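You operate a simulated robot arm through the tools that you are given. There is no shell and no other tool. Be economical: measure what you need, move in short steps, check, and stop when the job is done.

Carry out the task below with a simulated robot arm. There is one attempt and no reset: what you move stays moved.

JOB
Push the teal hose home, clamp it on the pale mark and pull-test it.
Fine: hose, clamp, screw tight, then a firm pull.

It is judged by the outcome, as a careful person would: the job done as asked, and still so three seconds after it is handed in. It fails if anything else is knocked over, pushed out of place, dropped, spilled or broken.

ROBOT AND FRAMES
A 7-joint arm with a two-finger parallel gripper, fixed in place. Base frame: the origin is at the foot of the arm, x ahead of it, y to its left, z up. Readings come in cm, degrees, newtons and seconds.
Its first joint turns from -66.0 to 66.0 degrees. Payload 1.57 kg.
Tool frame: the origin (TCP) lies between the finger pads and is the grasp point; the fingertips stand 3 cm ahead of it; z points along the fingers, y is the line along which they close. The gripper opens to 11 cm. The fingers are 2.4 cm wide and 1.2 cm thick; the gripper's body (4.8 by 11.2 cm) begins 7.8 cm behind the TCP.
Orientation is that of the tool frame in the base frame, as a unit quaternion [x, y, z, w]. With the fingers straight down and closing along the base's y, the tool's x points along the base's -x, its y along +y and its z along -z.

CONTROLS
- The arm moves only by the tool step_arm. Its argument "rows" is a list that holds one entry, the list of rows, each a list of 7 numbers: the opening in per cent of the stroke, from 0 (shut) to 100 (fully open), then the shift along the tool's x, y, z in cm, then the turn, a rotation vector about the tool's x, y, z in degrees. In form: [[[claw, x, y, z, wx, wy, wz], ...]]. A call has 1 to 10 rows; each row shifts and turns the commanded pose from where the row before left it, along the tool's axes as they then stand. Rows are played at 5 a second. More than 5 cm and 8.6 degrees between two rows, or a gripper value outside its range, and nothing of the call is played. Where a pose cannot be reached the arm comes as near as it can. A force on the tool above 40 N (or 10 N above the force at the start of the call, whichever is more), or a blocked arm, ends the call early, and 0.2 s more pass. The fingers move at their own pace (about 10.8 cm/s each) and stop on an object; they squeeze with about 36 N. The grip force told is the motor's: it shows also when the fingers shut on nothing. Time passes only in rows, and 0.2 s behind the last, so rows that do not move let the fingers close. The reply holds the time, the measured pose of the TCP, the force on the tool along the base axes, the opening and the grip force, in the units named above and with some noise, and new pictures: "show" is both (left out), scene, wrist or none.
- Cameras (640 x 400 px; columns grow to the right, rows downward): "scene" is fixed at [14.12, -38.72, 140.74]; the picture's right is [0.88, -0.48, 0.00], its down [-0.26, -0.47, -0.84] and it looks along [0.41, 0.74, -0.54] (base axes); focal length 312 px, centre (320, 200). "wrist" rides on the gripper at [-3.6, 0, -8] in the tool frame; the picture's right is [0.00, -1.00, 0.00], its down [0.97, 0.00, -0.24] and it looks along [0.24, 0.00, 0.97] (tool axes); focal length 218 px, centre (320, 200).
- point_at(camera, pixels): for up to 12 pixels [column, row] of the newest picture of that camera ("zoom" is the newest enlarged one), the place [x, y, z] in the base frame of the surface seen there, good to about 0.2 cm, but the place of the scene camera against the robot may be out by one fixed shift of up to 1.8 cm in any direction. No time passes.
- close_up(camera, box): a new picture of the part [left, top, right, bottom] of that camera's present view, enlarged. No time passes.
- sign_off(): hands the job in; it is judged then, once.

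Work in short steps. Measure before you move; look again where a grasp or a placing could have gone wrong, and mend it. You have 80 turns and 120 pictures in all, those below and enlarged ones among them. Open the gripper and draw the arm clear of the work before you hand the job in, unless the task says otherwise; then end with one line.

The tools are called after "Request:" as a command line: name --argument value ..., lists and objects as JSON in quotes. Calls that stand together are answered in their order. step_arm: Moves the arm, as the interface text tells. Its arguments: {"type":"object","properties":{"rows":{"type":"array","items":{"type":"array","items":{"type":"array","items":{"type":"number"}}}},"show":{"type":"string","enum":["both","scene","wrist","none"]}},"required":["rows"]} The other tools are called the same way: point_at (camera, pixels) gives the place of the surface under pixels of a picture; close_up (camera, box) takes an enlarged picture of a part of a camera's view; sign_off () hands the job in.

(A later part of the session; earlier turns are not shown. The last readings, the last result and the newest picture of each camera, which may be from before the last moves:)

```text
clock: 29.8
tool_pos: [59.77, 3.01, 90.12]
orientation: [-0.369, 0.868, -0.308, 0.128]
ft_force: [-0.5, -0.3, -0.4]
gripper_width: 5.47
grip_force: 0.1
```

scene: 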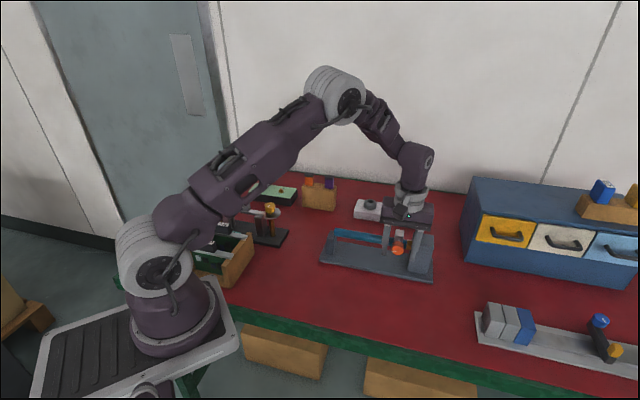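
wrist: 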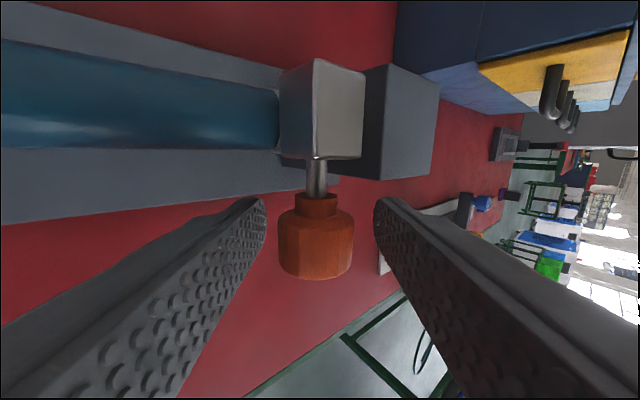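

The knob is 4 px left of the midline, so I shift +0.13 in tool y. Then I grip and turn 8 rows of -8°.

Request:
close_up --camera "wrist" --box '[240, 40, 400, 160]'

Request:
step_arm --rows '[[[50, 0, 0.13, 0, 0, 0, 0], [0, 0, 0, 0, 0, 0, 0], [0, 0, 0, 0, 0, 0, 0], [0, 0, 0, 0, 0, 0, 0], [0, 0, 0, 0, -8, 0, 0], [0, 0, 0, 0, -8, 0, 0], [0, 0, 0, 0, -8, 0, 0], [0, 0, 0, 0, -8, 0, 0], [0, 0, 0, 0, -8, 0, 0], [0, 0, 0, 0, 0, 0, 0]]]' --show "wrist"

```text
3.33 times, centred on (320, 100) of wrist
```

zoom: 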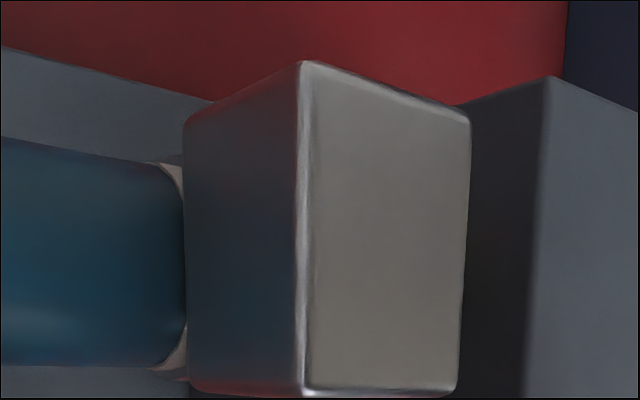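

```text
clock: 32.0
tool_pos: [59.6, 3.18, 90.08]
orientation: [-0.391, 0.92, 0.009, -0.005]
ft_force: [3.3, 2.9, 21.6]
gripper_width: 2.88
grip_force: 38.9
```

wrist: 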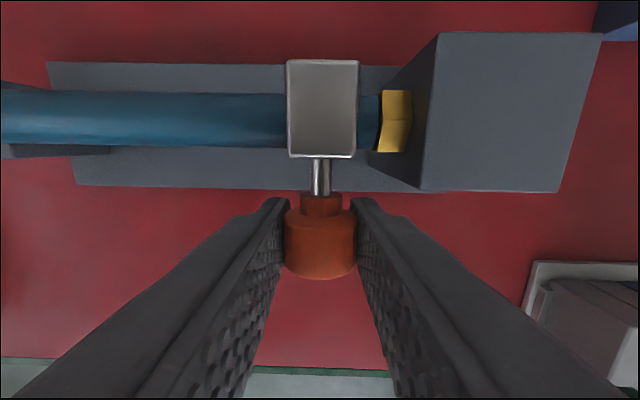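

The gripped knob sits at s≈40.5, so the clamp was dragged back about 0.2 cm. I nudge it forward by 0.3 while gripped, relieve the vertical load, then carry on turning.

Request:
step_arm --rows '[[[0, 0, -0.15, -0.1, 0, 0, 0], [0, 0, -0.15, -0.1, 0, 0, 0], [0, 0, 0, 0, 0, 0, 0]]]' --show "wrist"

Request:
point_at --camera "wrist" --pixels '[[290, 110], [320, 110], [354, 110], [378, 110], [388, 110]]'

Request:
close_up --camera "scene" --box '[360, 215, 440, 265]'

```text
clock: 32.8
tool_pos: [59.8, 2.94, 90.01]
orientation: [-0.391, 0.92, 0.009, -0.006]
ft_force: [7.6, 9.5, -13.1]
gripper_width: 2.89
grip_force: 38.7
```

wrist: 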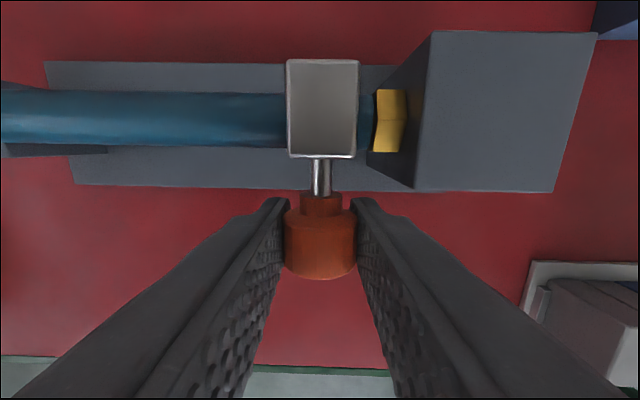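

```text
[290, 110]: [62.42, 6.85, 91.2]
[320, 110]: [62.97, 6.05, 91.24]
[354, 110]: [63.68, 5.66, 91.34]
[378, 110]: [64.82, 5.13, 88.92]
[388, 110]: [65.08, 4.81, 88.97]
```

```text
8.00 times, centred on (400, 240) of scene
```

zoom: 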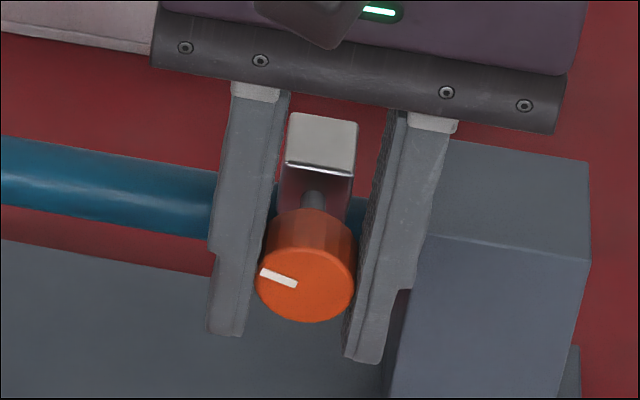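

The clamp centre is now at about 40.8, on the mark within 0.1–0.2 cm. I continue turning clockwise.

Request:
step_arm --rows '[[[0, 0, 0, 0, -8, 0, 0], [0, 0, 0, 0, -8, 0, 0], [0, 0, 0, 0, -8, 0, 0], [0, 0, 0, 0, -8, 0, 0], [0, 0, 0, 0, -8, 0, 0], [0, 0, 0, 0, 0, 0, 0]]]' --show "wrist"

Request:
close_up --camera "wrist" --box '[260, 40, 460, 190]'

Request:
close_up --camera "scene" --box '[360, 215, 440, 265]'

```text
clock: 34.2
tool_pos: [58.94, 3.31, 90.41]
orientation: [-0.37, 0.872, 0.294, -0.126]
ft_force: [18.0, 18.3, -27.6]
gripper_width: 2.9
grip_force: 38.6
out of reach, approached as far as the arm can: row 5
```

wrist: 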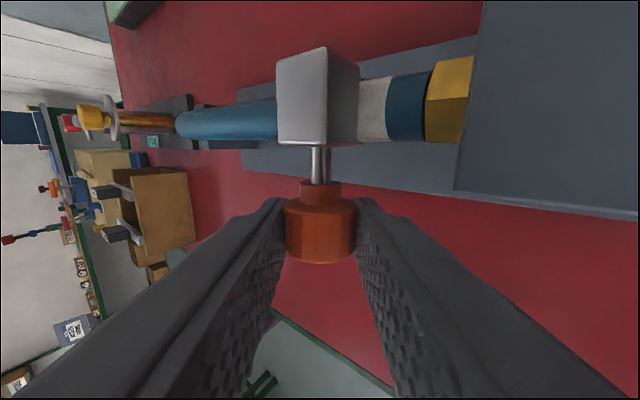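

```text
2.67 times, centred on (360, 115) of wrist
```

zoom: 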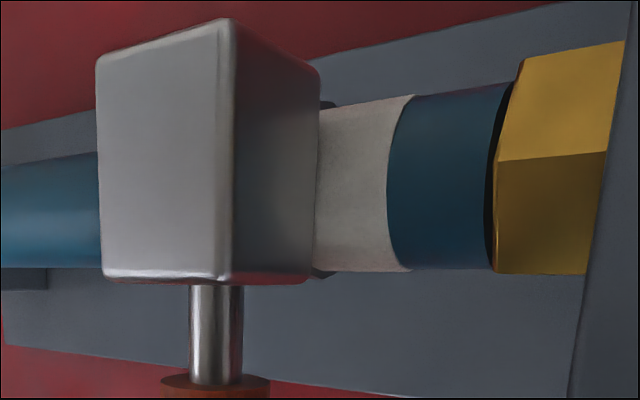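

```text
8.00 times, centred on (400, 240) of scene
```

zoom: 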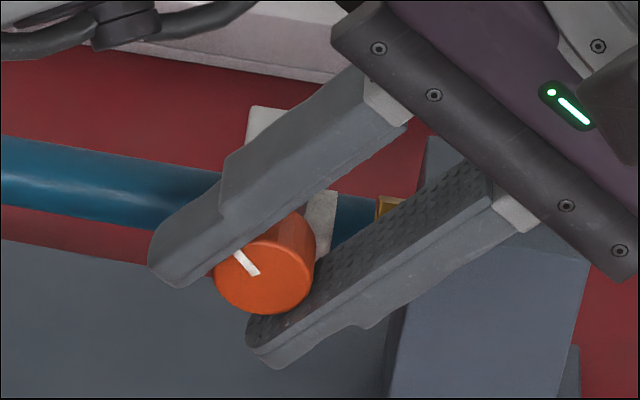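

Leaning 40° toward the nut was out of reach and dragged the clamp back about 0.8 cm, so I will limit that side to 24°. I open, swing upright and look.

Request:
step_arm --rows '[[[50, 0, 0, 0, 0, 0, 0], [50, 0, 0, 0, 0, 0, 0], [50, 0, 0, 0, 8, 0, 0], [50, 0, 0, 0, 8, 0, 0], [50, 0, 0, 0, 8, 0, 0], [50, 0, 0, 0, 8, 0, 0], [50, 0, 0, 0, 8, 0, 0], [50, 0, 0, 0, 0, 0, 0]]]' --show "wrist"

```text
clock: 36.0
tool_pos: [58.82, 3.17, 90.54]
orientation: [-0.391, 0.92, -0.024, 0.007]
ft_force: [0.0, -0.5, -0.2]
gripper_width: 5.52
grip_force: 0.2
```

wrist: 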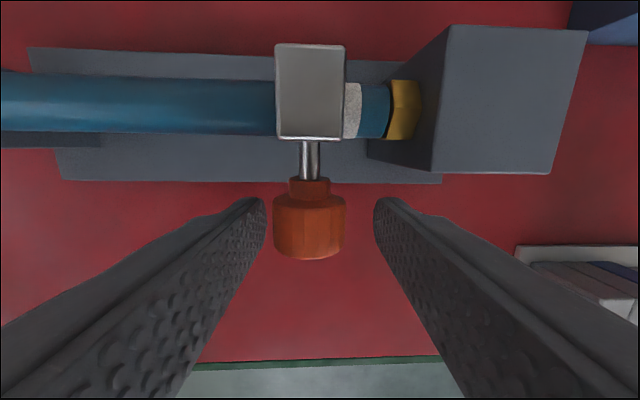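

The mark shows at (352,110) on the nut side of the block. I measure the block, mark and knob.

Request:
point_at --camera "wrist" --pixels '[[279, 92], [310, 92], [342, 92], [352, 110], [360, 100], [385, 105], [391, 100], [308, 205], [308, 235], [276, 220], [342, 220]]'

```text
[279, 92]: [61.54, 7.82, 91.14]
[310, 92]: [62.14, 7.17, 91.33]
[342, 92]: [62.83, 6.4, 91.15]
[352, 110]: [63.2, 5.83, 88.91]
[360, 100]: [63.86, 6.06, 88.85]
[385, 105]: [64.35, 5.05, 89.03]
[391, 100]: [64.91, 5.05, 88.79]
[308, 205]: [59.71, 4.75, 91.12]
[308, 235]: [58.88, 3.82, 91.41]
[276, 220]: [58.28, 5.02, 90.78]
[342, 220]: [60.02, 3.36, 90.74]
```

The clamp centre is at 39.6 and needs +1.1 cm. I align the tool on the knob, grip upright and slide the clamp forward.

Request:
step_arm --rows '[[[50, -0.5, 0.45, 0.5, -3, 0, 0], [50, 0, 0, 0, 0, 0, 0], [0, 0, 0, 0, 0, 0, 0], [0, 0, 0, 0, 0, 0, 0], [0, 0, 0, 0, 0, 0, 0], [0, 0, -0.3, 0, 0, 0, 0], [0, 0, -0.3, 0, 0, 0, 0], [0, 0, -0.3, 0, 0, 0, 0], [0, 0, -0.2, 0, 0, 0, 0], [0, 0, 0, 0, 0, 0, 0]]]' --show "wrist"

Request:
point_at --camera "wrist" --pixels '[[290, 110], [320, 110], [352, 110]]'

```text
clock: 38.2
tool_pos: [59.53, 3.1, 89.97]
orientation: [-0.391, 0.92, 0.0, -0.004]
ft_force: [-3.0, -2.4, -27.3]
gripper_width: 2.94
grip_force: 39.0
```

wrist: 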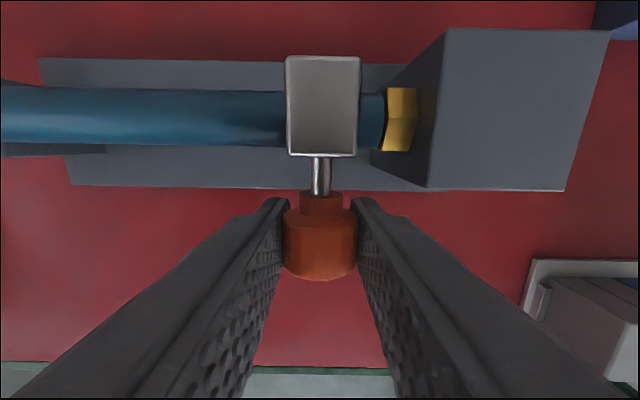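

```text
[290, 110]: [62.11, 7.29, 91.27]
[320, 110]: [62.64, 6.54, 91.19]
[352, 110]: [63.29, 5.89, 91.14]
```

Centre is at 40.36, so I push another 0.38 cm and lower 0.15 to relieve the vertical load.

Request:
step_arm --rows '[[[0, 0, -0.2, 0.1, 0, 0, 0], [0, 0, -0.18, 0.1, 0, 0, 0], [0, 0, 0, 0, 0, 0, 0]]]' --show "none"

Request:
step_arm --rows '[[[50, 0, 0, 0, 0, 0, 0], [50, 0, 0, 0, 0, 0, 0]]]' --show "wrist"

Request:
point_at --camera "wrist" --pixels '[[290, 110], [320, 110], [352, 110], [320, 215], [320, 260]]'

```text
clock: 39.0
tool_pos: [59.88, 2.84, 89.92]
orientation: [-0.391, 0.921, -0.001, -0.002]
ft_force: [-6.1, -5.6, 9.6]
gripper_width: 2.91
grip_force: 39.2
```

```text
clock: 39.6
tool_pos: [59.83, 2.87, 89.85]
orientation: [-0.391, 0.92, 0.001, -0.002]
ft_force: [0.1, -0.5, -0.2]
gripper_width: 5.48
grip_force: 0.0
```

wrist: 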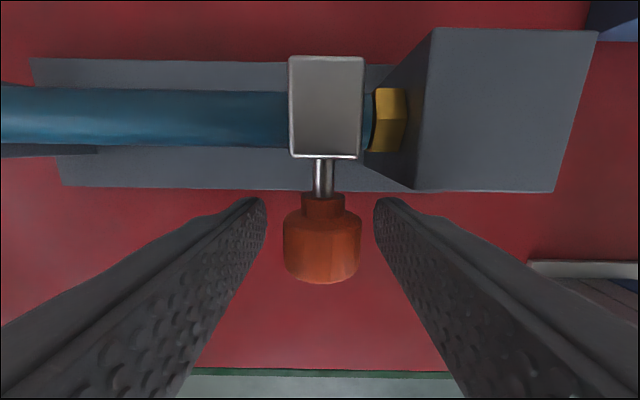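

```text
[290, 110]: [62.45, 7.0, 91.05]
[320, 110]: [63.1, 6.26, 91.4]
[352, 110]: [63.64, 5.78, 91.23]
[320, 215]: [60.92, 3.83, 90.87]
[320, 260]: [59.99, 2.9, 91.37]
```

The clamp centre is about 40.85, so only 0.1 cm past the mark centre. I shift 0.08 back and tilt +48° for a longer stroke.

Request:
step_arm --rows '[[[50, 0, 0.08, 0, 0, 0, 0], [50, 0, 0, 0, 8, 0, 0], [50, 0, 0, 0, 8, 0, 0], [50, 0, 0, 0, 8, 0, 0], [50, 0, 0, 0, 8, 0, 0], [50, 0, 0, 0, 8, 0, 0], [50, 0, 0, 0, 8, 0, 0], [50, 0, 0, 0, 0, 0, 0]]]' --show "wrist"

```text
clock: 41.4
tool_pos: [59.95, 2.99, 89.77]
orientation: [-0.359, 0.841, -0.374, 0.157]
ft_force: [-0.3, 0.4, -0.3]
gripper_width: 5.5
grip_force: 0.2
```

wrist: 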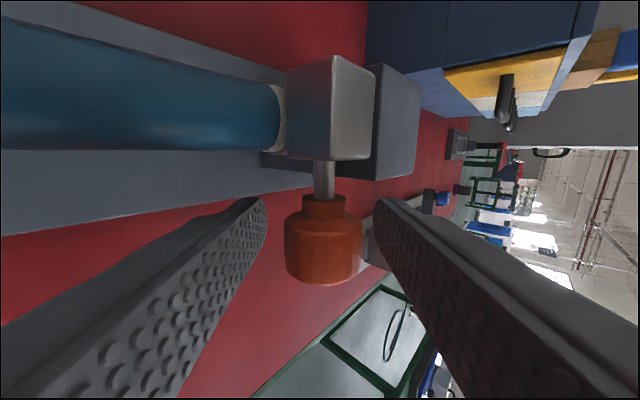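

Tilt reached, knob nearly centred (323 vs 320); the white sliver at (281,105) shows the slight overshoot. I grip and turn in two calls.

Request:
step_arm --rows '[[[0, 0, 0, 0, 0, 0, 0], [0, 0, 0, 0, 0, 0, 0], [0, 0, 0, 0, 0, 0, 0], [0, 0, 0, 0, -8, 0, 0], [0, 0, 0, 0, -8, 0, 0], [0, 0, 0, 0, -8, 0, 0], [0, 0, 0, 0, -8, 0, 0], [0, 0, 0, 0, -8, 0, 0], [0, 0, 0, 0, -8, 0, 0], [0, 0, 0, 0, 0, 0, 0]]]' --show "wrist"

Request:
point_at --camera "wrist" --pixels '[[290, 110], [320, 110], [352, 110]]'

```text
clock: 43.6
tool_pos: [59.92, 2.99, 89.76]
orientation: [-0.391, 0.92, 0.002, -0.003]
ft_force: [3.0, 4.4, -0.2]
gripper_width: 2.93
grip_force: 39.0
```

wrist: 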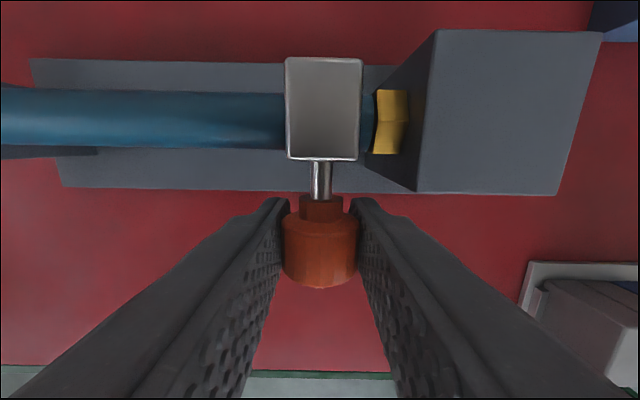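

```text
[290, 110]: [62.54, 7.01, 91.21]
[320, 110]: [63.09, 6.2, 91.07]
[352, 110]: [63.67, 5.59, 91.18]
```

Forces are nearly zero and the clamp centre is ≈40.85. I continue turning 24° with a 0.1 cm correction backward.

Request:
step_arm --rows '[[[0, 0, 0.1, 0, -8, 0, 0], [0, 0, 0, 0, -8, 0, 0], [0, 0, 0, 0, -8, 0, 0], [0, 0, 0, 0, 0, 0, 0]]]' --show "wrist"

Request:
close_up --camera "scene" --box '[360, 215, 440, 265]'

```text
clock: 44.6
tool_pos: [59.77, 3.05, 89.65]
orientation: [-0.383, 0.9, 0.193, -0.084]
ft_force: [2.1, 3.5, 6.6]
gripper_width: 2.93
grip_force: 39.2
```

wrist: 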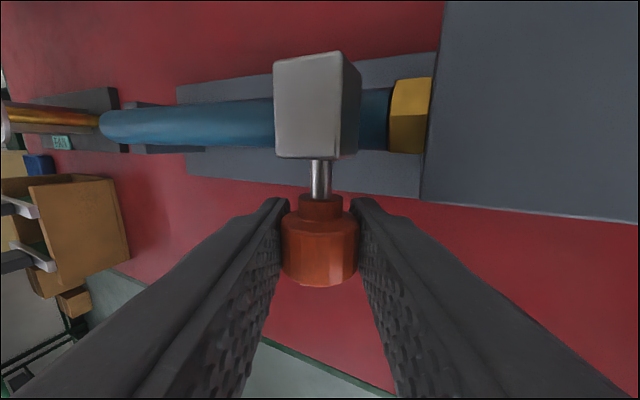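

```text
8.00 times, centred on (400, 240) of scene
```

zoom: 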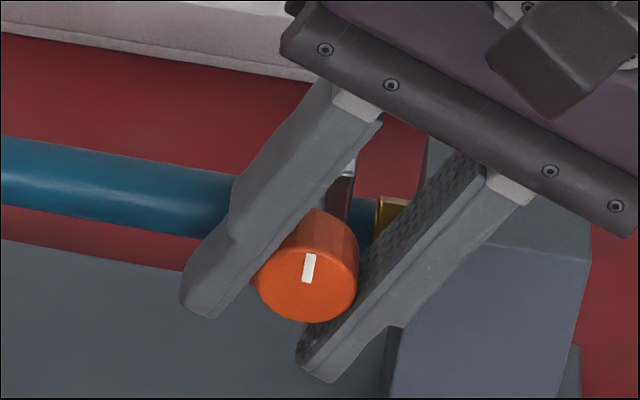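

The indicator has passed upright, about 200° in total, still turning easily and aligned. Next stroke: open, swing back 72° and regrip.

Request:
step_arm --rows '[[[50, 0, 0, 0, 0, 0, 0], [50, 0, 0, 0, 8, 0, 0], [50, 0, 0, 0, 8, 0, 0], [50, 0, 0, 0, 8, 0, 0], [50, 0, 0, 0, 8, 0, 0], [50, 0, 0, 0, 8, 0, 0], [50, 0, 0, 0, 8, 0, 0], [50, 0, 0, 0, 8, 0, 0], [50, 0, 0, 0, 8, 0, 0], [50, 0, 0, 0, 8, 0, 0]]]' --show "wrist"

```text
clock: 46.8
tool_pos: [59.88, 2.93, 89.77]
orientation: [-0.359, 0.84, -0.375, 0.158]
ft_force: [-0.3, -0.1, 1.3]
gripper_width: 5.48
grip_force: 0.1
```

wrist: 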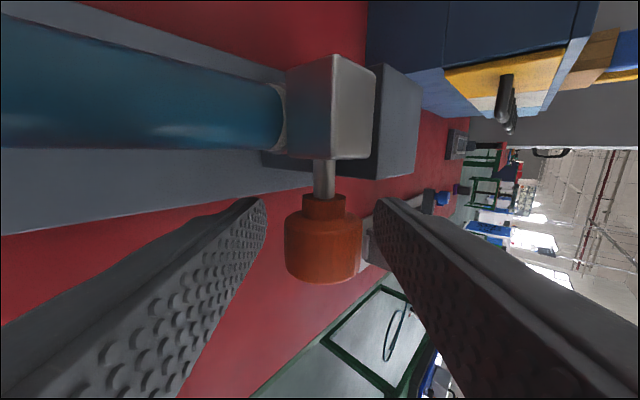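

The knob is still well centred (323). I grip and turn to upright again.

Request:
step_arm --rows '[[[0, 0, 0, 0, 0, 0, 0], [0, 0, 0, 0, 0, 0, 0], [0, 0, 0, 0, 0, 0, 0], [0, 0, 0, 0, -8, 0, 0], [0, 0, 0, 0, -8, 0, 0], [0, 0, 0, 0, -8, 0, 0], [0, 0, 0, 0, -8, 0, 0], [0, 0, 0, 0, -8, 0, 0], [0, 0, 0, 0, -8, 0, 0], [0, 0, 0, 0, 0, 0, 0]]]' --show "wrist"

Request:
point_at --camera "wrist" --pixels '[[290, 110], [320, 110], [352, 110]]'

```text
clock: 49.0
tool_pos: [59.89, 2.93, 89.61]
orientation: [-0.391, 0.92, 0.002, -0.004]
ft_force: [-2.1, 2.3, -13.1]
gripper_width: 2.94
grip_force: 39.2
```

wrist: 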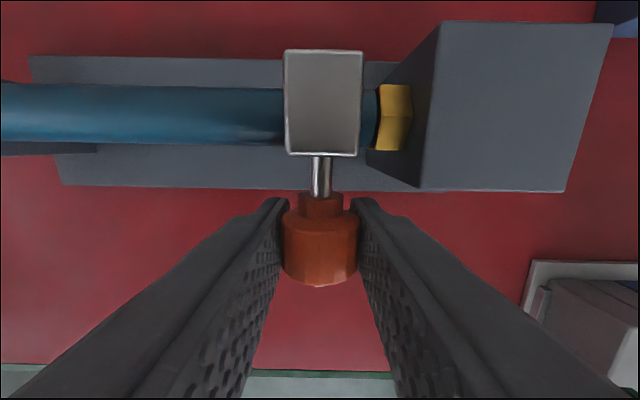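

```text
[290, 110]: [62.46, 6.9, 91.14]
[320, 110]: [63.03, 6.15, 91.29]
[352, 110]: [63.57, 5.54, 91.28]
```

Still aligned at about 40.85. I continue 24° more.

Request:
step_arm --rows '[[[0, 0, 0.1, 0, -8, 0, 0], [0, 0, 0, 0, -8, 0, 0], [0, 0, 0, 0, -8, 0, 0], [0, 0, 0, 0, 0, 0, 0]]]' --show "wrist"

Request:
close_up --camera "scene" --box '[360, 215, 440, 265]'

Request:
close_up --camera "wrist" --box '[260, 40, 460, 190]'

```text
clock: 50.0
tool_pos: [59.65, 3.0, 89.7]
orientation: [-0.382, 0.9, 0.192, -0.083]
ft_force: [-4.0, -7.8, 10.0]
gripper_width: 2.93
grip_force: 38.6
```

wrist: 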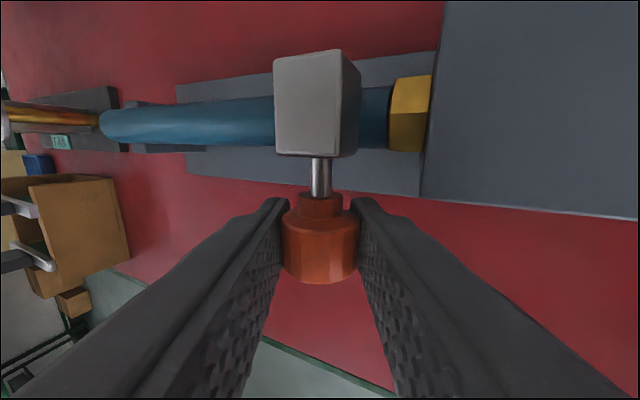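

```text
8.00 times, centred on (400, 240) of scene
```

zoom: 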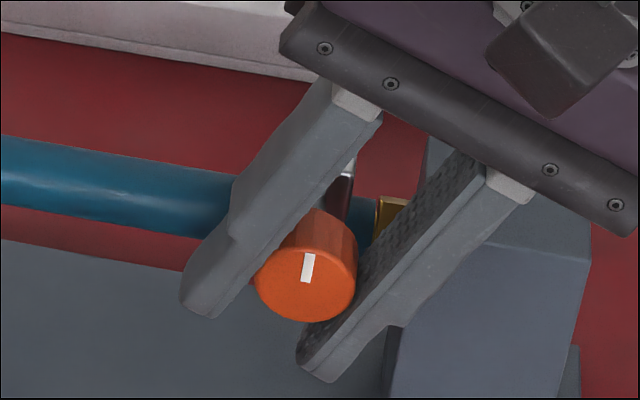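

```text
2.67 times, centred on (360, 115) of wrist
```

zoom: 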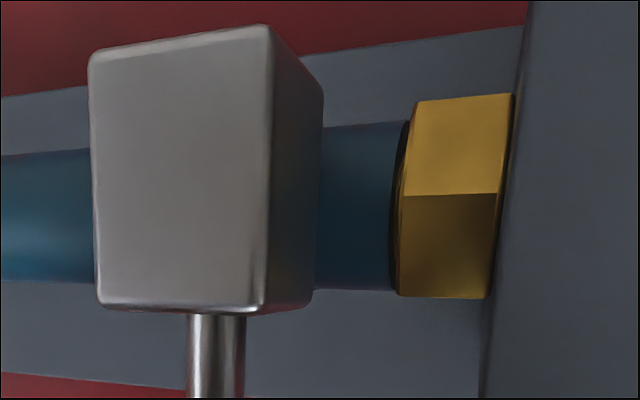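

The indicator is at the same angle as before this stroke, so the fingers slipped on a knob that no longer turns. I confirm with one more stroke from +24°.

Request:
step_arm --rows '[[[50, 0, 0, 0, 0, 0, 0], [50, 0, 0, 0, 8, 0, 0], [50, 0, 0, 0, 8, 0, 0], [50, 0, 0, 0, 8, 0, 0], [50, 0, 0, 0, 8, 0, 0], [50, 0, 0, 0, 8, 0, 0], [50, 0, 0, 0, 8, 0, 0], [0, 0, 0, 0, 0, 0, 0], [0, 0, 0, 0, 0, 0, 0], [0, 0, 0, 0, 0, 0, 0]]]' --show "wrist"

Request:
close_up --camera "scene" --box '[360, 215, 440, 265]'

Request:
step_arm --rows '[[[0, 0, 0, 0, -8, 0, 0], [0, 0, 0, 0, -8, 0, 0], [0, 0, 0, 0, -8, 0, 0], [0, 0, 0, 0, 0, 0, 0]]]' --show "wrist"

Request:
close_up --camera "scene" --box '[360, 215, 440, 265]'

```text
clock: 52.2
tool_pos: [59.72, 2.99, 89.79]
orientation: [-0.382, 0.901, -0.19, 0.08]
ft_force: [5.4, -6.9, 18.9]
gripper_width: 2.93
grip_force: 39.6
```

wrist: 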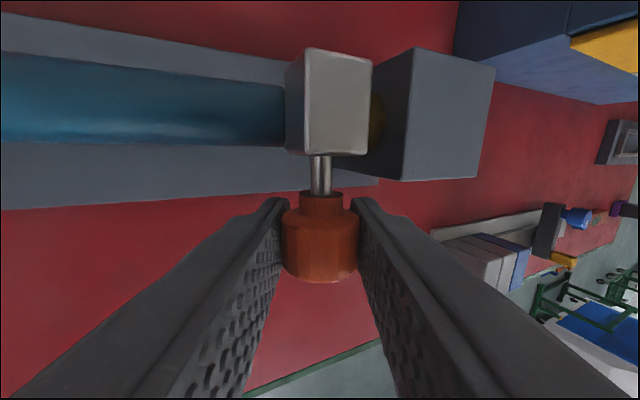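

```text
8.00 times, centred on (400, 240) of scene
```

zoom: 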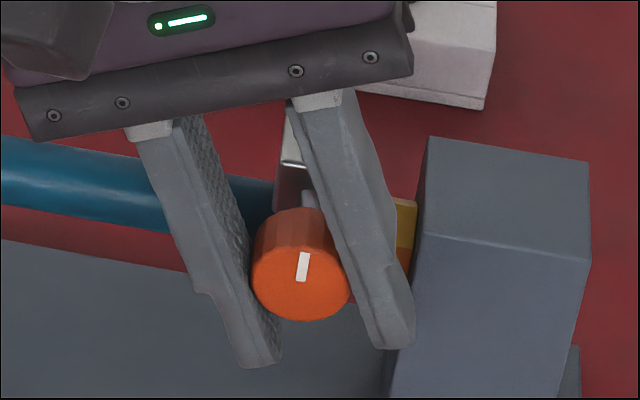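

```text
clock: 53.2
tool_pos: [59.66, 3.0, 89.57]
orientation: [-0.392, 0.92, 0.002, -0.005]
ft_force: [-1.6, -1.1, -13.9]
gripper_width: 2.93
grip_force: 38.7
```

wrist: 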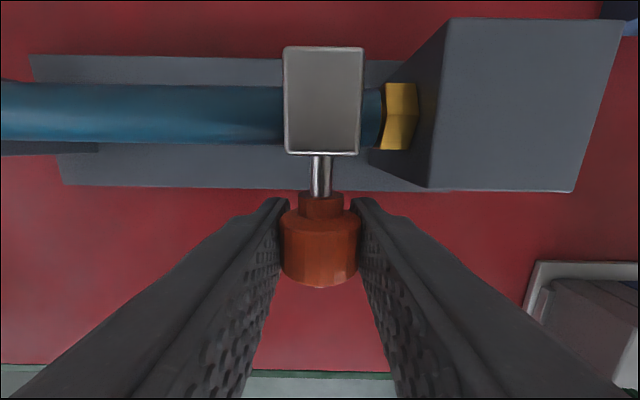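

```text
8.00 times, centred on (400, 240) of scene
```

zoom: 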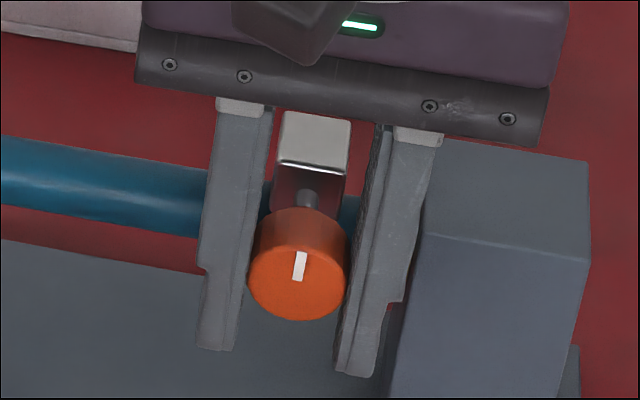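

The tool turned 24° while the indicator stayed, so the screw is tight, and the block is back at its centred position (left edge ≈277 in the enlarged view). I release, rise, and return over the hose with the fingers across it for the pull test.

Request:
step_arm --rows '[[[50, 0, 0, 0, 0, 0, 0], [50, 0, 0, 0, 0, 0, 0], [50, 0, 0, -4, 0, 0, 0], [50, 0, 0, -4, 0, 0, 0], [50, 0, 0, -3, 0, 0, 0], [50, -2.4, 2.85, 0, 0, 0, 0], [50, -2.4, 2.85, 0, 0, 0, 0], [50, 0, 0, 0, 0, 0, 5]]]' --show "wrist"

Request:
step_arm --rows '[[[50, 0, 0, 0, 0, 0, 8.5], [50, 0, 0, 0, 0, 0, 8.5], [50, 0, 0, 0, 0, 0, 8.5], [50, 0, 0, 0, 0, 0, 8.5], [50, 0, 0, 0, 0, 0, 8.5], [50, 0, 0, 0, 0, 0, 8.5], [50, 0, 0, 0, 0, 0, 8.5], [50, 0, 0, 0, 0, 0, 8.5], [50, 0, 0, 0, 0, 0, 8.5], [50, 0, 0, 0, 0, 0, 8.5]]]' --show "wrist"

```text
clock: 55.0
tool_pos: [58.97, 10.34, 100.9]
orientation: [-0.349, 0.937, -0.001, -0.003]
ft_force: [-0.8, -0.4, -0.7]
gripper_width: 5.5
grip_force: 0.0
```

wrist: 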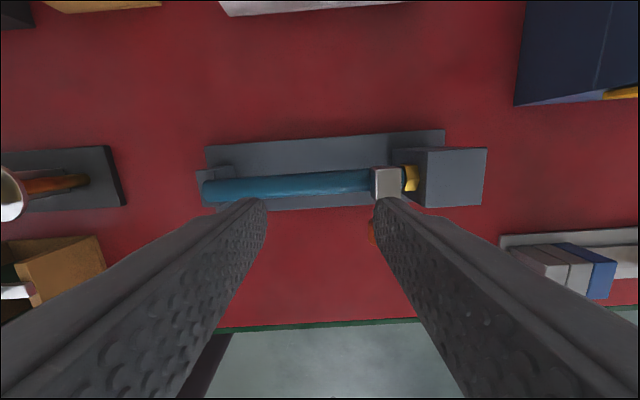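

```text
clock: 57.2
tool_pos: [59.01, 10.45, 100.73]
orientation: [0.376, 0.927, -0.002, -0.002]
ft_force: [0.1, -0.5, -0.6]
gripper_width: 5.49
grip_force: 0.1
```

wrist: 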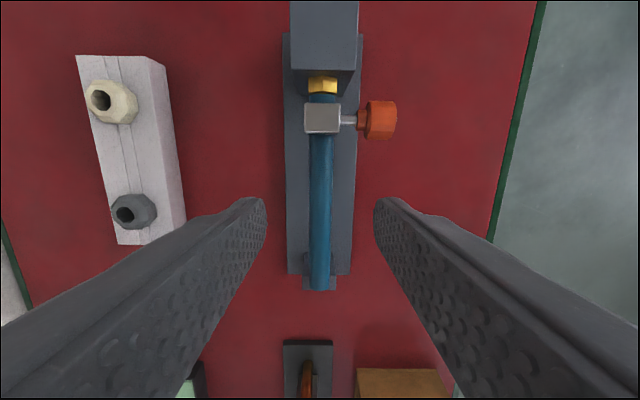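

The clamp looks centred and the hose straight. I check the clamp from here and descend onto the hose.

Request:
close_up --camera "wrist" --box '[280, 60, 408, 140]'

Request:
point_at --camera "wrist" --pixels '[[322, 106], [322, 118], [322, 130], [322, 92], [320, 250], [320, 180]]'

Request:
step_arm --rows '[[[50, 0, 0, 4, 0, 0, 0], [50, 0, 0, 4, 0, 0, 0], [50, 0, 0, 3.8, 0, 0, 0], [50, 0, 0, 0, 0, 0, 0], [0, 0, 0, 0, 0, 0, 0], [0, 0, 0, 0, 0, 0, 0], [0, 0, 0, 0, 0, 0, 0]]]' --show "wrist"

```text
5.00 times, centred on (344, 100) of wrist
```

zoom: 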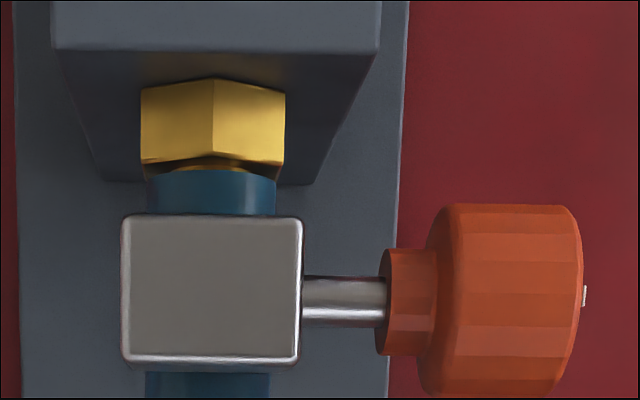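

```text
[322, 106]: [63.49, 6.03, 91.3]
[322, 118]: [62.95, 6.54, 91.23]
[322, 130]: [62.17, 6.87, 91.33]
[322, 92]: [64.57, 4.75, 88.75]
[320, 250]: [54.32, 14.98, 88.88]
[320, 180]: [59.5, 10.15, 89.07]
```

```text
clock: 58.8
tool_pos: [59.04, 10.25, 88.76]
orientation: [0.375, 0.927, -0.001, -0.003]
ft_force: [-1.9, -2.7, -4.9]
gripper_width: 2.24
grip_force: 34.7
```

wrist: 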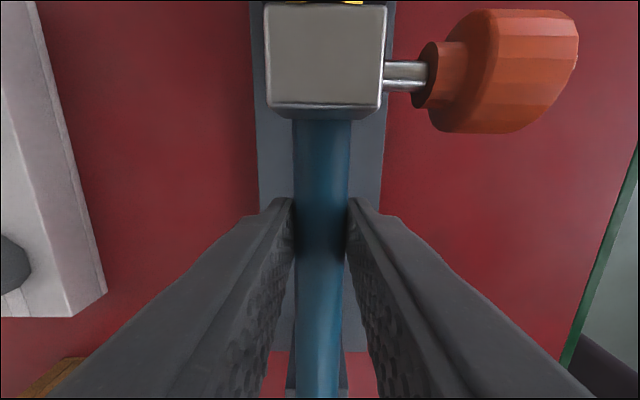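

The clamp is at s≈40.6, on the mark, and the hose is gripped at width 2.24. I pull backward in 0.12 cm steps and hold.

Request:
step_arm --rows '[[[0, 0.12, 0, 0, 0, 0, 0], [0, 0.12, 0, 0, 0, 0, 0], [0, 0.12, 0, 0, 0, 0, 0], [0, 0.1, 0, 0, 0, 0, 0], [0, 0, 0, 0, 0, 0, 0], [0, 0, 0, 0, 0, 0, 0]]]' --show "wrist"

Request:
close_up --camera "scene" --box '[360, 215, 440, 265]'

```text
clock: 59.6
tool_pos: [59.0, 10.35, 88.83]
orientation: [0.376, 0.927, -0.003, 0.0]
ft_force: [6.3, -0.8, -10.7]
gripper_width: 2.23
grip_force: 35.1
stopped in row 3: the force on the tool passed its limit (the readings are from after the stop); the commanded pose is now the measured one
```

wrist: 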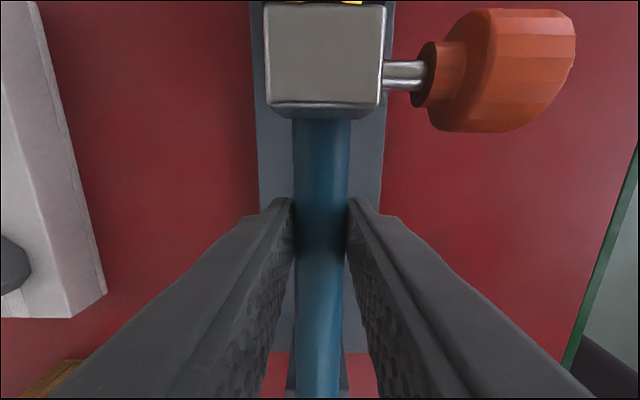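

```text
8.00 times, centred on (400, 240) of scene
```

zoom: 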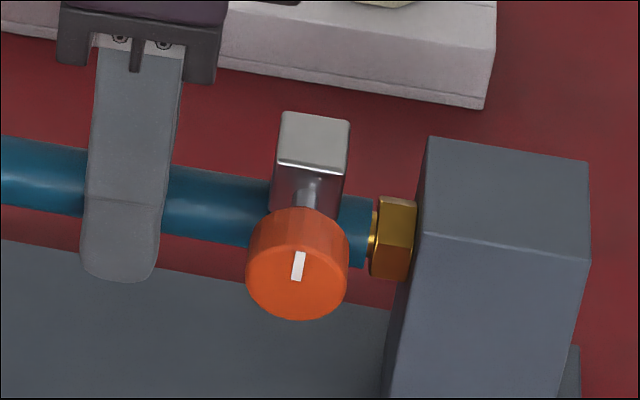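

The pull hit the 40 N limit with about 0.1 cm of tool movement. I look closely at the hose–nut joint for any slip.

Request:
close_up --camera "scene" --box '[392, 231, 424, 251]'

Request:
step_arm --rows '[[[0, 0.1, 0, 0, 0, 0, 0], [0, 0.1, 0, 0, 0, 0, 0], [0, 0.1, 0, 0, 0, 0, 0], [0, 0.1, 0, 0, 0, 0, 0], [0, 0, 0, 0, 0, 0, 0]]]' --show "none"

Request:
close_up --camera "scene" --box '[392, 231, 424, 251]'

```text
16.00 times, centred on (408, 241) of scene
```

zoom: 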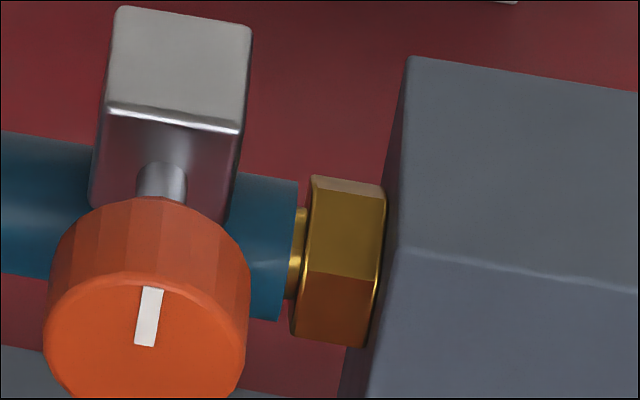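

```text
clock: 60.6
tool_pos: [59.0, 10.33, 88.64]
orientation: [0.376, 0.926, -0.003, 0.003]
ft_force: [7.6, 0.6, -12.8]
gripper_width: 2.23
grip_force: 35.5
stopped in row 4: the force on the tool passed its limit (the readings are from after the stop); the commanded pose is now the measured one
```

```text
16.00 times, centred on (408, 241) of scene
```

zoom: 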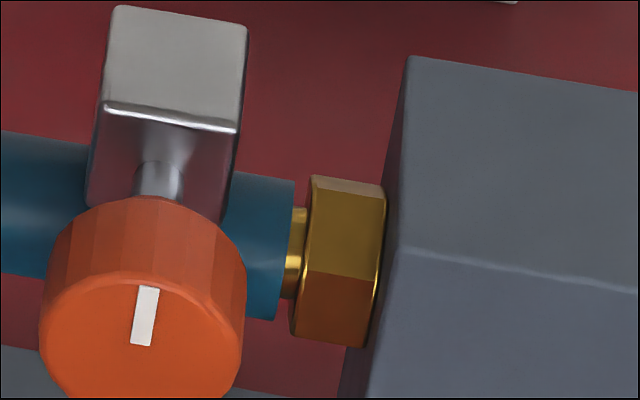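

The gap has grown to about 2 mm and the clamp moved along with the hose, so the 40 N pull made it creep. I push it home again.

Request:
step_arm --rows '[[[0, -0.12, 0, 0, 0, 0, 0], [0, -0.12, 0, 0, 0, 0, 0], [0, -0.12, 0, 0, 0, 0, 0], [0, -0.12, 0, 0, 0, 0, 0], [0, -0.12, 0, 0, 0, 0, 0], [0, -0.12, 0, 0, 0, 0, 0], [0, -0.12, 0, 0, 0, 0, 0], [0, 0, 0, 0, 0, 0, 0]]]' --show "none"

Request:
close_up --camera "scene" --box '[392, 231, 424, 251]'

```text
clock: 61.8
tool_pos: [59.05, 10.32, 88.77]
orientation: [0.376, 0.927, -0.003, -0.002]
ft_force: [-6.0, -0.1, 8.6]
gripper_width: 2.23
grip_force: 34.7
stopped in row 6: the force on the tool passed its limit (the readings are from after the stop); the commanded pose is now the measured one
```

```text
16.00 times, centred on (408, 241) of scene
```

zoom: 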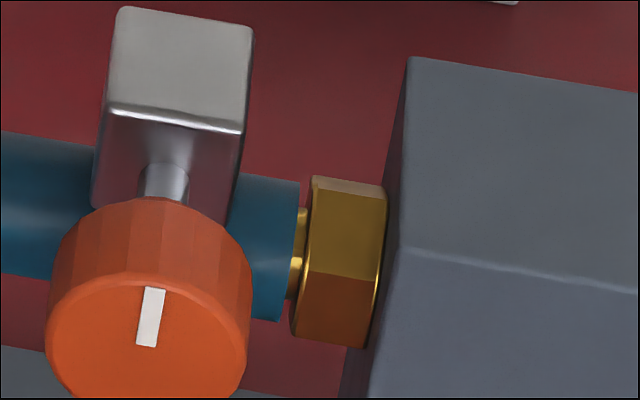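

It recovered about 0.6 mm. I push again with a steady, slightly lower load held for longer.

Request:
step_arm --rows '[[[0, -0.15, 0, 0, 0, 0, 0], [0, -0.15, 0, 0, 0, 0, 0], [0, -0.12, 0, 0, 0, 0, 0], [0, 0, 0, 0, 0, 0, 0], [0, 0, 0, 0, 0, 0, 0], [0, 0, 0, 0, 0, 0, 0], [0, 0, 0, 0, 0, 0, 0], [0, 0, 0, 0, 0, 0, 0]]]' --show "none"

Request:
close_up --camera "scene" --box '[392, 231, 424, 251]'

```text
clock: 62.6
tool_pos: [59.01, 10.2, 88.73]
orientation: [0.375, 0.927, -0.001, -0.005]
ft_force: [-7.8, 2.3, 9.6]
gripper_width: 2.24
grip_force: 35.4
stopped in row 4: the force on the tool passed its limit (the readings are from after the stop); the commanded pose is now the measured one
```

```text
16.00 times, centred on (408, 241) of scene
```

zoom: 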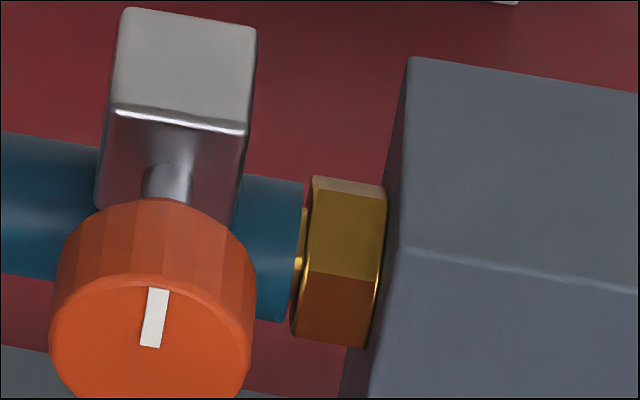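

The gap is closing (about 5 px of the 16× view per push). I repeat the push.

Request:
step_arm --rows '[[[0, -0.15, 0, 0, 0, 0, 0], [0, -0.15, 0, 0, 0, 0, 0], [0, -0.05, 0, 0, 0, 0, 0], [0, 0, 0, 0, 0, 0, 0], [0, 0, 0, 0, 0, 0, 0], [0, 0, 0, 0, 0, 0, 0], [0, 0, 0, 0, 0, 0, 0], [0, 0, 0, 0, 0, 0, 0]]]' --show "none"

Request:
step_arm --rows '[[[0, -0.15, 0, 0, 0, 0, 0], [0, -0.15, 0, 0, 0, 0, 0], [0, -0.05, 0, 0, 0, 0, 0], [0, 0, 0, 0, 0, 0, 0], [0, 0, 0, 0, 0, 0, 0], [0, 0, 0, 0, 0, 0, 0], [0, 0, 0, 0, 0, 0, 0], [0, 0, 0, 0, 0, 0, 0]]]' --show "none"

Request:
close_up --camera "scene" --box '[392, 231, 424, 251]'

```text
clock: 63.3
tool_pos: [59.12, 10.26, 88.66]
orientation: [0.375, 0.927, -0.003, -0.009]
ft_force: [-8.8, 0.1, 12.6]
gripper_width: 2.23
grip_force: 34.6
stopped in row 3: the force on the tool passed its limit (the readings are from after the stop); the commanded pose is now the measured one
```

```text
clock: 64.0
tool_pos: [59.11, 10.24, 88.76]
orientation: [0.376, 0.927, -0.002, -0.012]
ft_force: [-7.9, 0.0, 12.7]
gripper_width: 2.25
grip_force: 35.2
stopped in row 3: the force on the tool passed its limit (the readings are from after the stop); the commanded pose is now the measured one
```

```text
16.00 times, centred on (408, 241) of scene
```

zoom: 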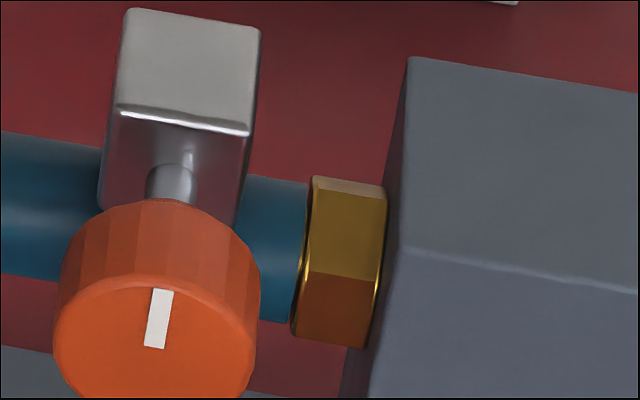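

The hose end is flush again. Now a graded pull: small steps while reading the force.

Request:
step_arm --rows '[[[0, 0.1, 0, 0, 0, 0, 0], [0, 0.08, 0, 0, 0, 0, 0], [0, 0, 0, 0, 0, 0, 0]]]' --show "none"

Request:
step_arm --rows '[[[0, 0.06, 0, 0, 0, 0, 0], [0, 0.0, 0, 0, 0, 0, 0], [0, 0, 0, 0, 0, 0, 0]]]' --show "none"

Request:
close_up --camera "scene" --box '[392, 231, 424, 251]'

```text
clock: 64.8
tool_pos: [58.98, 10.2, 88.86]
orientation: [0.374, 0.927, -0.003, -0.011]
ft_force: [-8.1, -4.1, 17.2]
gripper_width: 2.27
grip_force: 35.3
```

```text
clock: 65.6
tool_pos: [59.24, 10.2, 88.79]
orientation: [0.374, 0.927, -0.002, -0.011]
ft_force: [-3.7, -13.8, 23.1]
gripper_width: 2.24
grip_force: 34.8
```

```text
16.00 times, centred on (408, 241) of scene
```

zoom: 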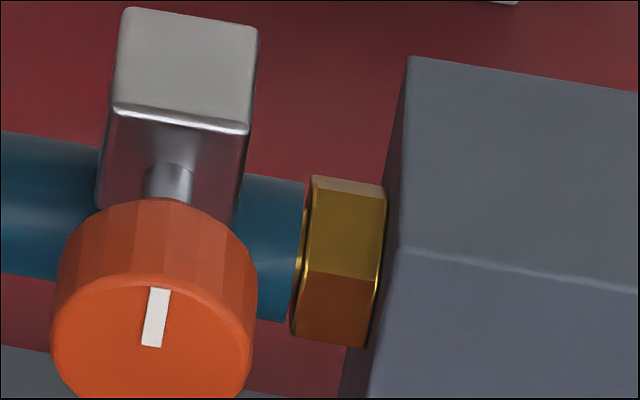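

The load is mostly vertical (23 N), with only about 7 N axial, so this grip is strained. I regrip to clear it, then pull again reading the force.

Request:
step_arm --rows '[[[30, 0, 0, 0, 0, 0, 0], [30, 0, 0, 0, 0, 0.6, 0], [30, 0, 0, 0, 0, 0, 0], [0, 0, 0, 0, 0, 0, 0], [0, 0, 0, 0, 0, 0, 0], [0, 0, 0, 0, 0, 0, 0]]]' --show "none"

Request:
step_arm --rows '[[[0, 0.1, 0, 0, 0, 0, 0], [0, 0.05, 0, 0, 0, 0, 0], [0, 0, 0, 0, 0, 0, 0]]]' --show "none"

Request:
close_up --camera "scene" --box '[392, 231, 424, 251]'

```text
clock: 67.0
tool_pos: [59.07, 10.32, 88.63]
orientation: [0.376, 0.927, -0.001, -0.017]
ft_force: [-8.2, -3.7, -0.1]
gripper_width: 2.25
grip_force: 35.2
```

```text
clock: 67.8
tool_pos: [58.96, 10.34, 88.73]
orientation: [0.375, 0.927, -0.002, -0.015]
ft_force: [3.7, -12.4, -8.3]
gripper_width: 2.23
grip_force: 35.4
```

```text
16.00 times, centred on (408, 241) of scene
```

zoom: 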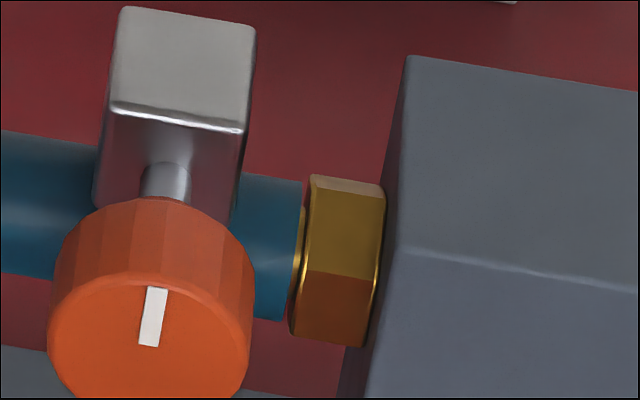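

Axial pull is about 11 N; the gap relative to the nut changed by only about 0.5 mm. I increase to a firm pull of about 25–30 N and hold.

Request:
step_arm --rows '[[[0, 0.1, 0, 0, 0, 0, 0], [0, 0.1, 0, 0, 0, 0, 0], [0, 0, 0, 0, 0, 0, 0]]]' --show "none"

Request:
close_up --camera "scene" --box '[392, 231, 424, 251]'

Request:
step_arm --rows '[[[0, 0, 0, 0, 0, 0, 0], [0, 0, 0, 0, 0, 0, 0], [0, 0, 0, 0, 0, 0, 0], [0, 0, 0, 0, 0, 0, 0]]]' --show "none"

Request:
close_up --camera "scene" --box '[392, 231, 424, 251]'

```text
clock: 68.6
tool_pos: [58.98, 10.32, 88.66]
orientation: [0.375, 0.927, -0.002, -0.016]
ft_force: [14.4, -25.0, -20.3]
gripper_width: 2.22
grip_force: 35.4
```

```text
16.00 times, centred on (408, 241) of scene
```

zoom: 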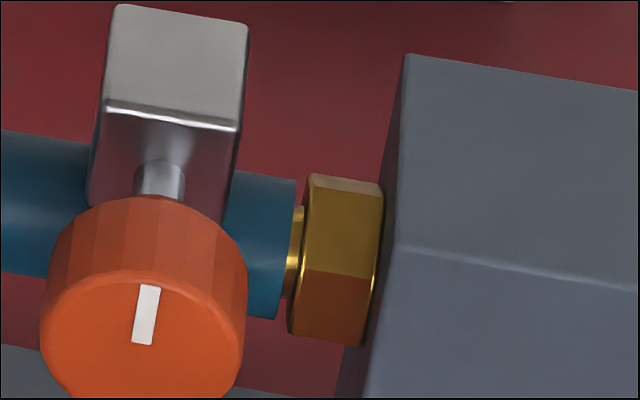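

```text
clock: 69.6
tool_pos: [58.85, 10.48, 88.73]
orientation: [0.375, 0.927, -0.001, -0.018]
ft_force: [9.1, -25.9, -17.3]
gripper_width: 2.25
grip_force: 35.0
```

```text
16.00 times, centred on (408, 241) of scene
```

zoom: 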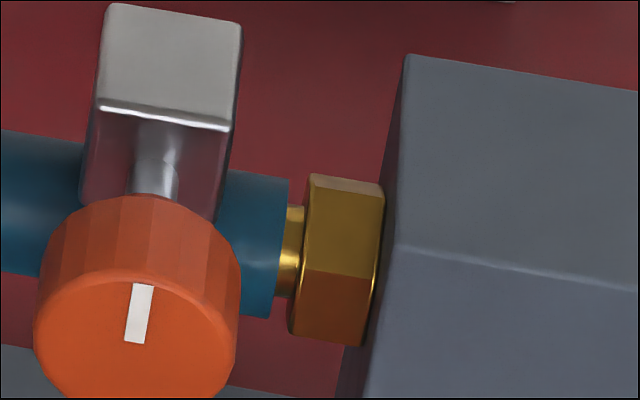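

Under a steady 28 N pull the hose stays on but creeps about 1 mm/s, which is less secure than I want. I push it home again with a steady load, then try tightening the screw further.

Request:
step_arm --rows '[[[0, -0.2, 0, 0, 0, 0, 0], [0, -0.2, 0, 0, 0, 0, 0], [0, -0.15, 0, 0, 0, 0, 0], [0, -0.1, 0, 0, 0, 0, 0], [0, 0, 0, 0, 0, 0, 0], [0, 0, 0, 0, 0, 0, 0], [0, -0.05, 0, 0, 0, 0, 0], [0, -0.05, 0, 0, 0, 0, 0], [0, 0, 0, 0, 0, 0, 0]]]' --show "none"

Request:
close_up --camera "scene" --box '[392, 231, 424, 251]'

```text
clock: 71.2
tool_pos: [58.89, 10.38, 88.65]
orientation: [0.375, 0.927, -0.002, -0.024]
ft_force: [-7.1, 0.5, 8.5]
gripper_width: 2.26
grip_force: 35.5
stopped in row 7: the force on the tool passed its limit (the readings are from after the stop); the commanded pose is now the measured one
```

```text
16.00 times, centred on (408, 241) of scene
```

zoom: 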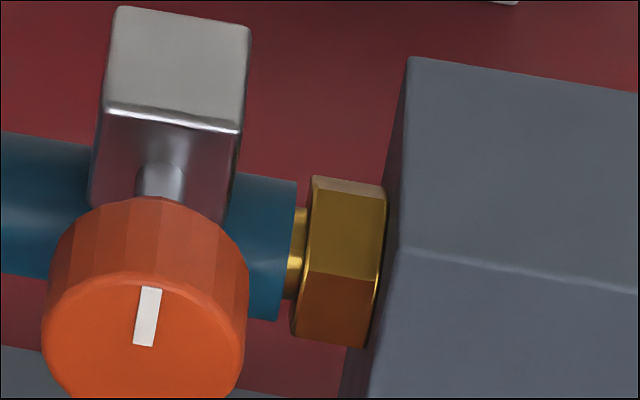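

The tool has tilted by nearly 3° from repeated load stops. I regrip with the tilt corrected and push again in two goes.

Request:
step_arm --rows '[[[30, 0, 0, 0, 0, 0, 0], [30, 0, 0, 0, 0, -2.6, 0], [30, 0, 0, 0, 0, 0, 0], [0, 0, 0, 0, 0, 0, 0], [0, 0, 0, 0, 0, 0, 0], [0, 0, 0, 0, 0, 0, 0]]]' --show "none"

Request:
step_arm --rows '[[[0, -0.1, 0, 0, 0, 0, 0], [0, -0.1, 0, 0, 0, 0, 0], [0, -0.1, 0, 0, 0, 0, 0], [0, 0, 0, 0, 0, 0, 0], [0, -0.05, 0, 0, 0, 0, 0], [0, -0.05, 0, 0, 0, 0, 0], [0, -0.05, 0, 0, 0, 0, 0], [0, -0.05, 0, 0, 0, 0, 0], [0, -0.05, 0, 0, 0, 0, 0], [0, 0, 0, 0, 0, 0, 0]]]' --show "none"

Request:
step_arm --rows '[[[0, -0.1, 0, 0, 0, 0, 0], [0, -0.1, 0, 0, 0, 0, 0], [0, -0.1, 0, 0, 0, 0, 0], [0, 0, 0, 0, 0, 0, 0], [0, -0.05, 0, 0, 0, 0, 0], [0, -0.05, 0, 0, 0, 0, 0], [0, -0.05, 0, 0, 0, 0, 0]]]' --show "none"

Request:
close_up --camera "scene" --box '[392, 231, 424, 251]'

```text
clock: 72.6
tool_pos: [58.86, 10.42, 88.6]
orientation: [0.375, 0.927, -0.011, -0.002]
ft_force: [-5.4, -3.7, -0.1]
gripper_width: 2.25
grip_force: 35.1
```

```text
clock: 74.4
tool_pos: [58.97, 10.22, 88.64]
orientation: [0.374, 0.928, -0.01, -0.004]
ft_force: [-6.7, 1.0, 10.4]
gripper_width: 2.26
grip_force: 35.4
stopped in row 8: the force on the tool passed its limit (the readings are from after the stop); the commanded pose is now the measured one
```

```text
clock: 75.6
tool_pos: [59.04, 10.24, 88.48]
orientation: [0.373, 0.928, -0.01, -0.008]
ft_force: [-6.9, 2.3, 9.7]
gripper_width: 2.24
grip_force: 35.5
stopped in row 6: the force on the tool passed its limit (the readings are from after the stop); the commanded pose is now the measured one
```

```text
16.00 times, centred on (408, 241) of scene
```

zoom: 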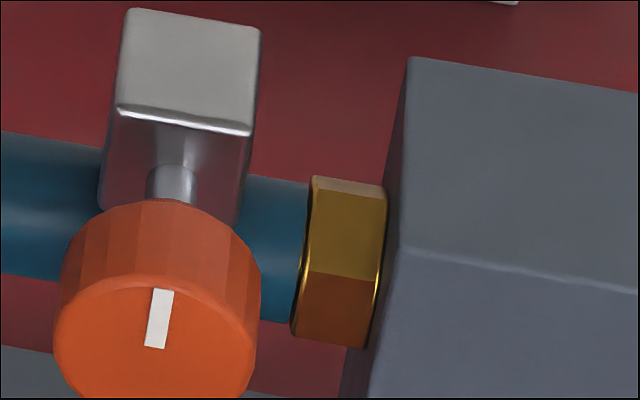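

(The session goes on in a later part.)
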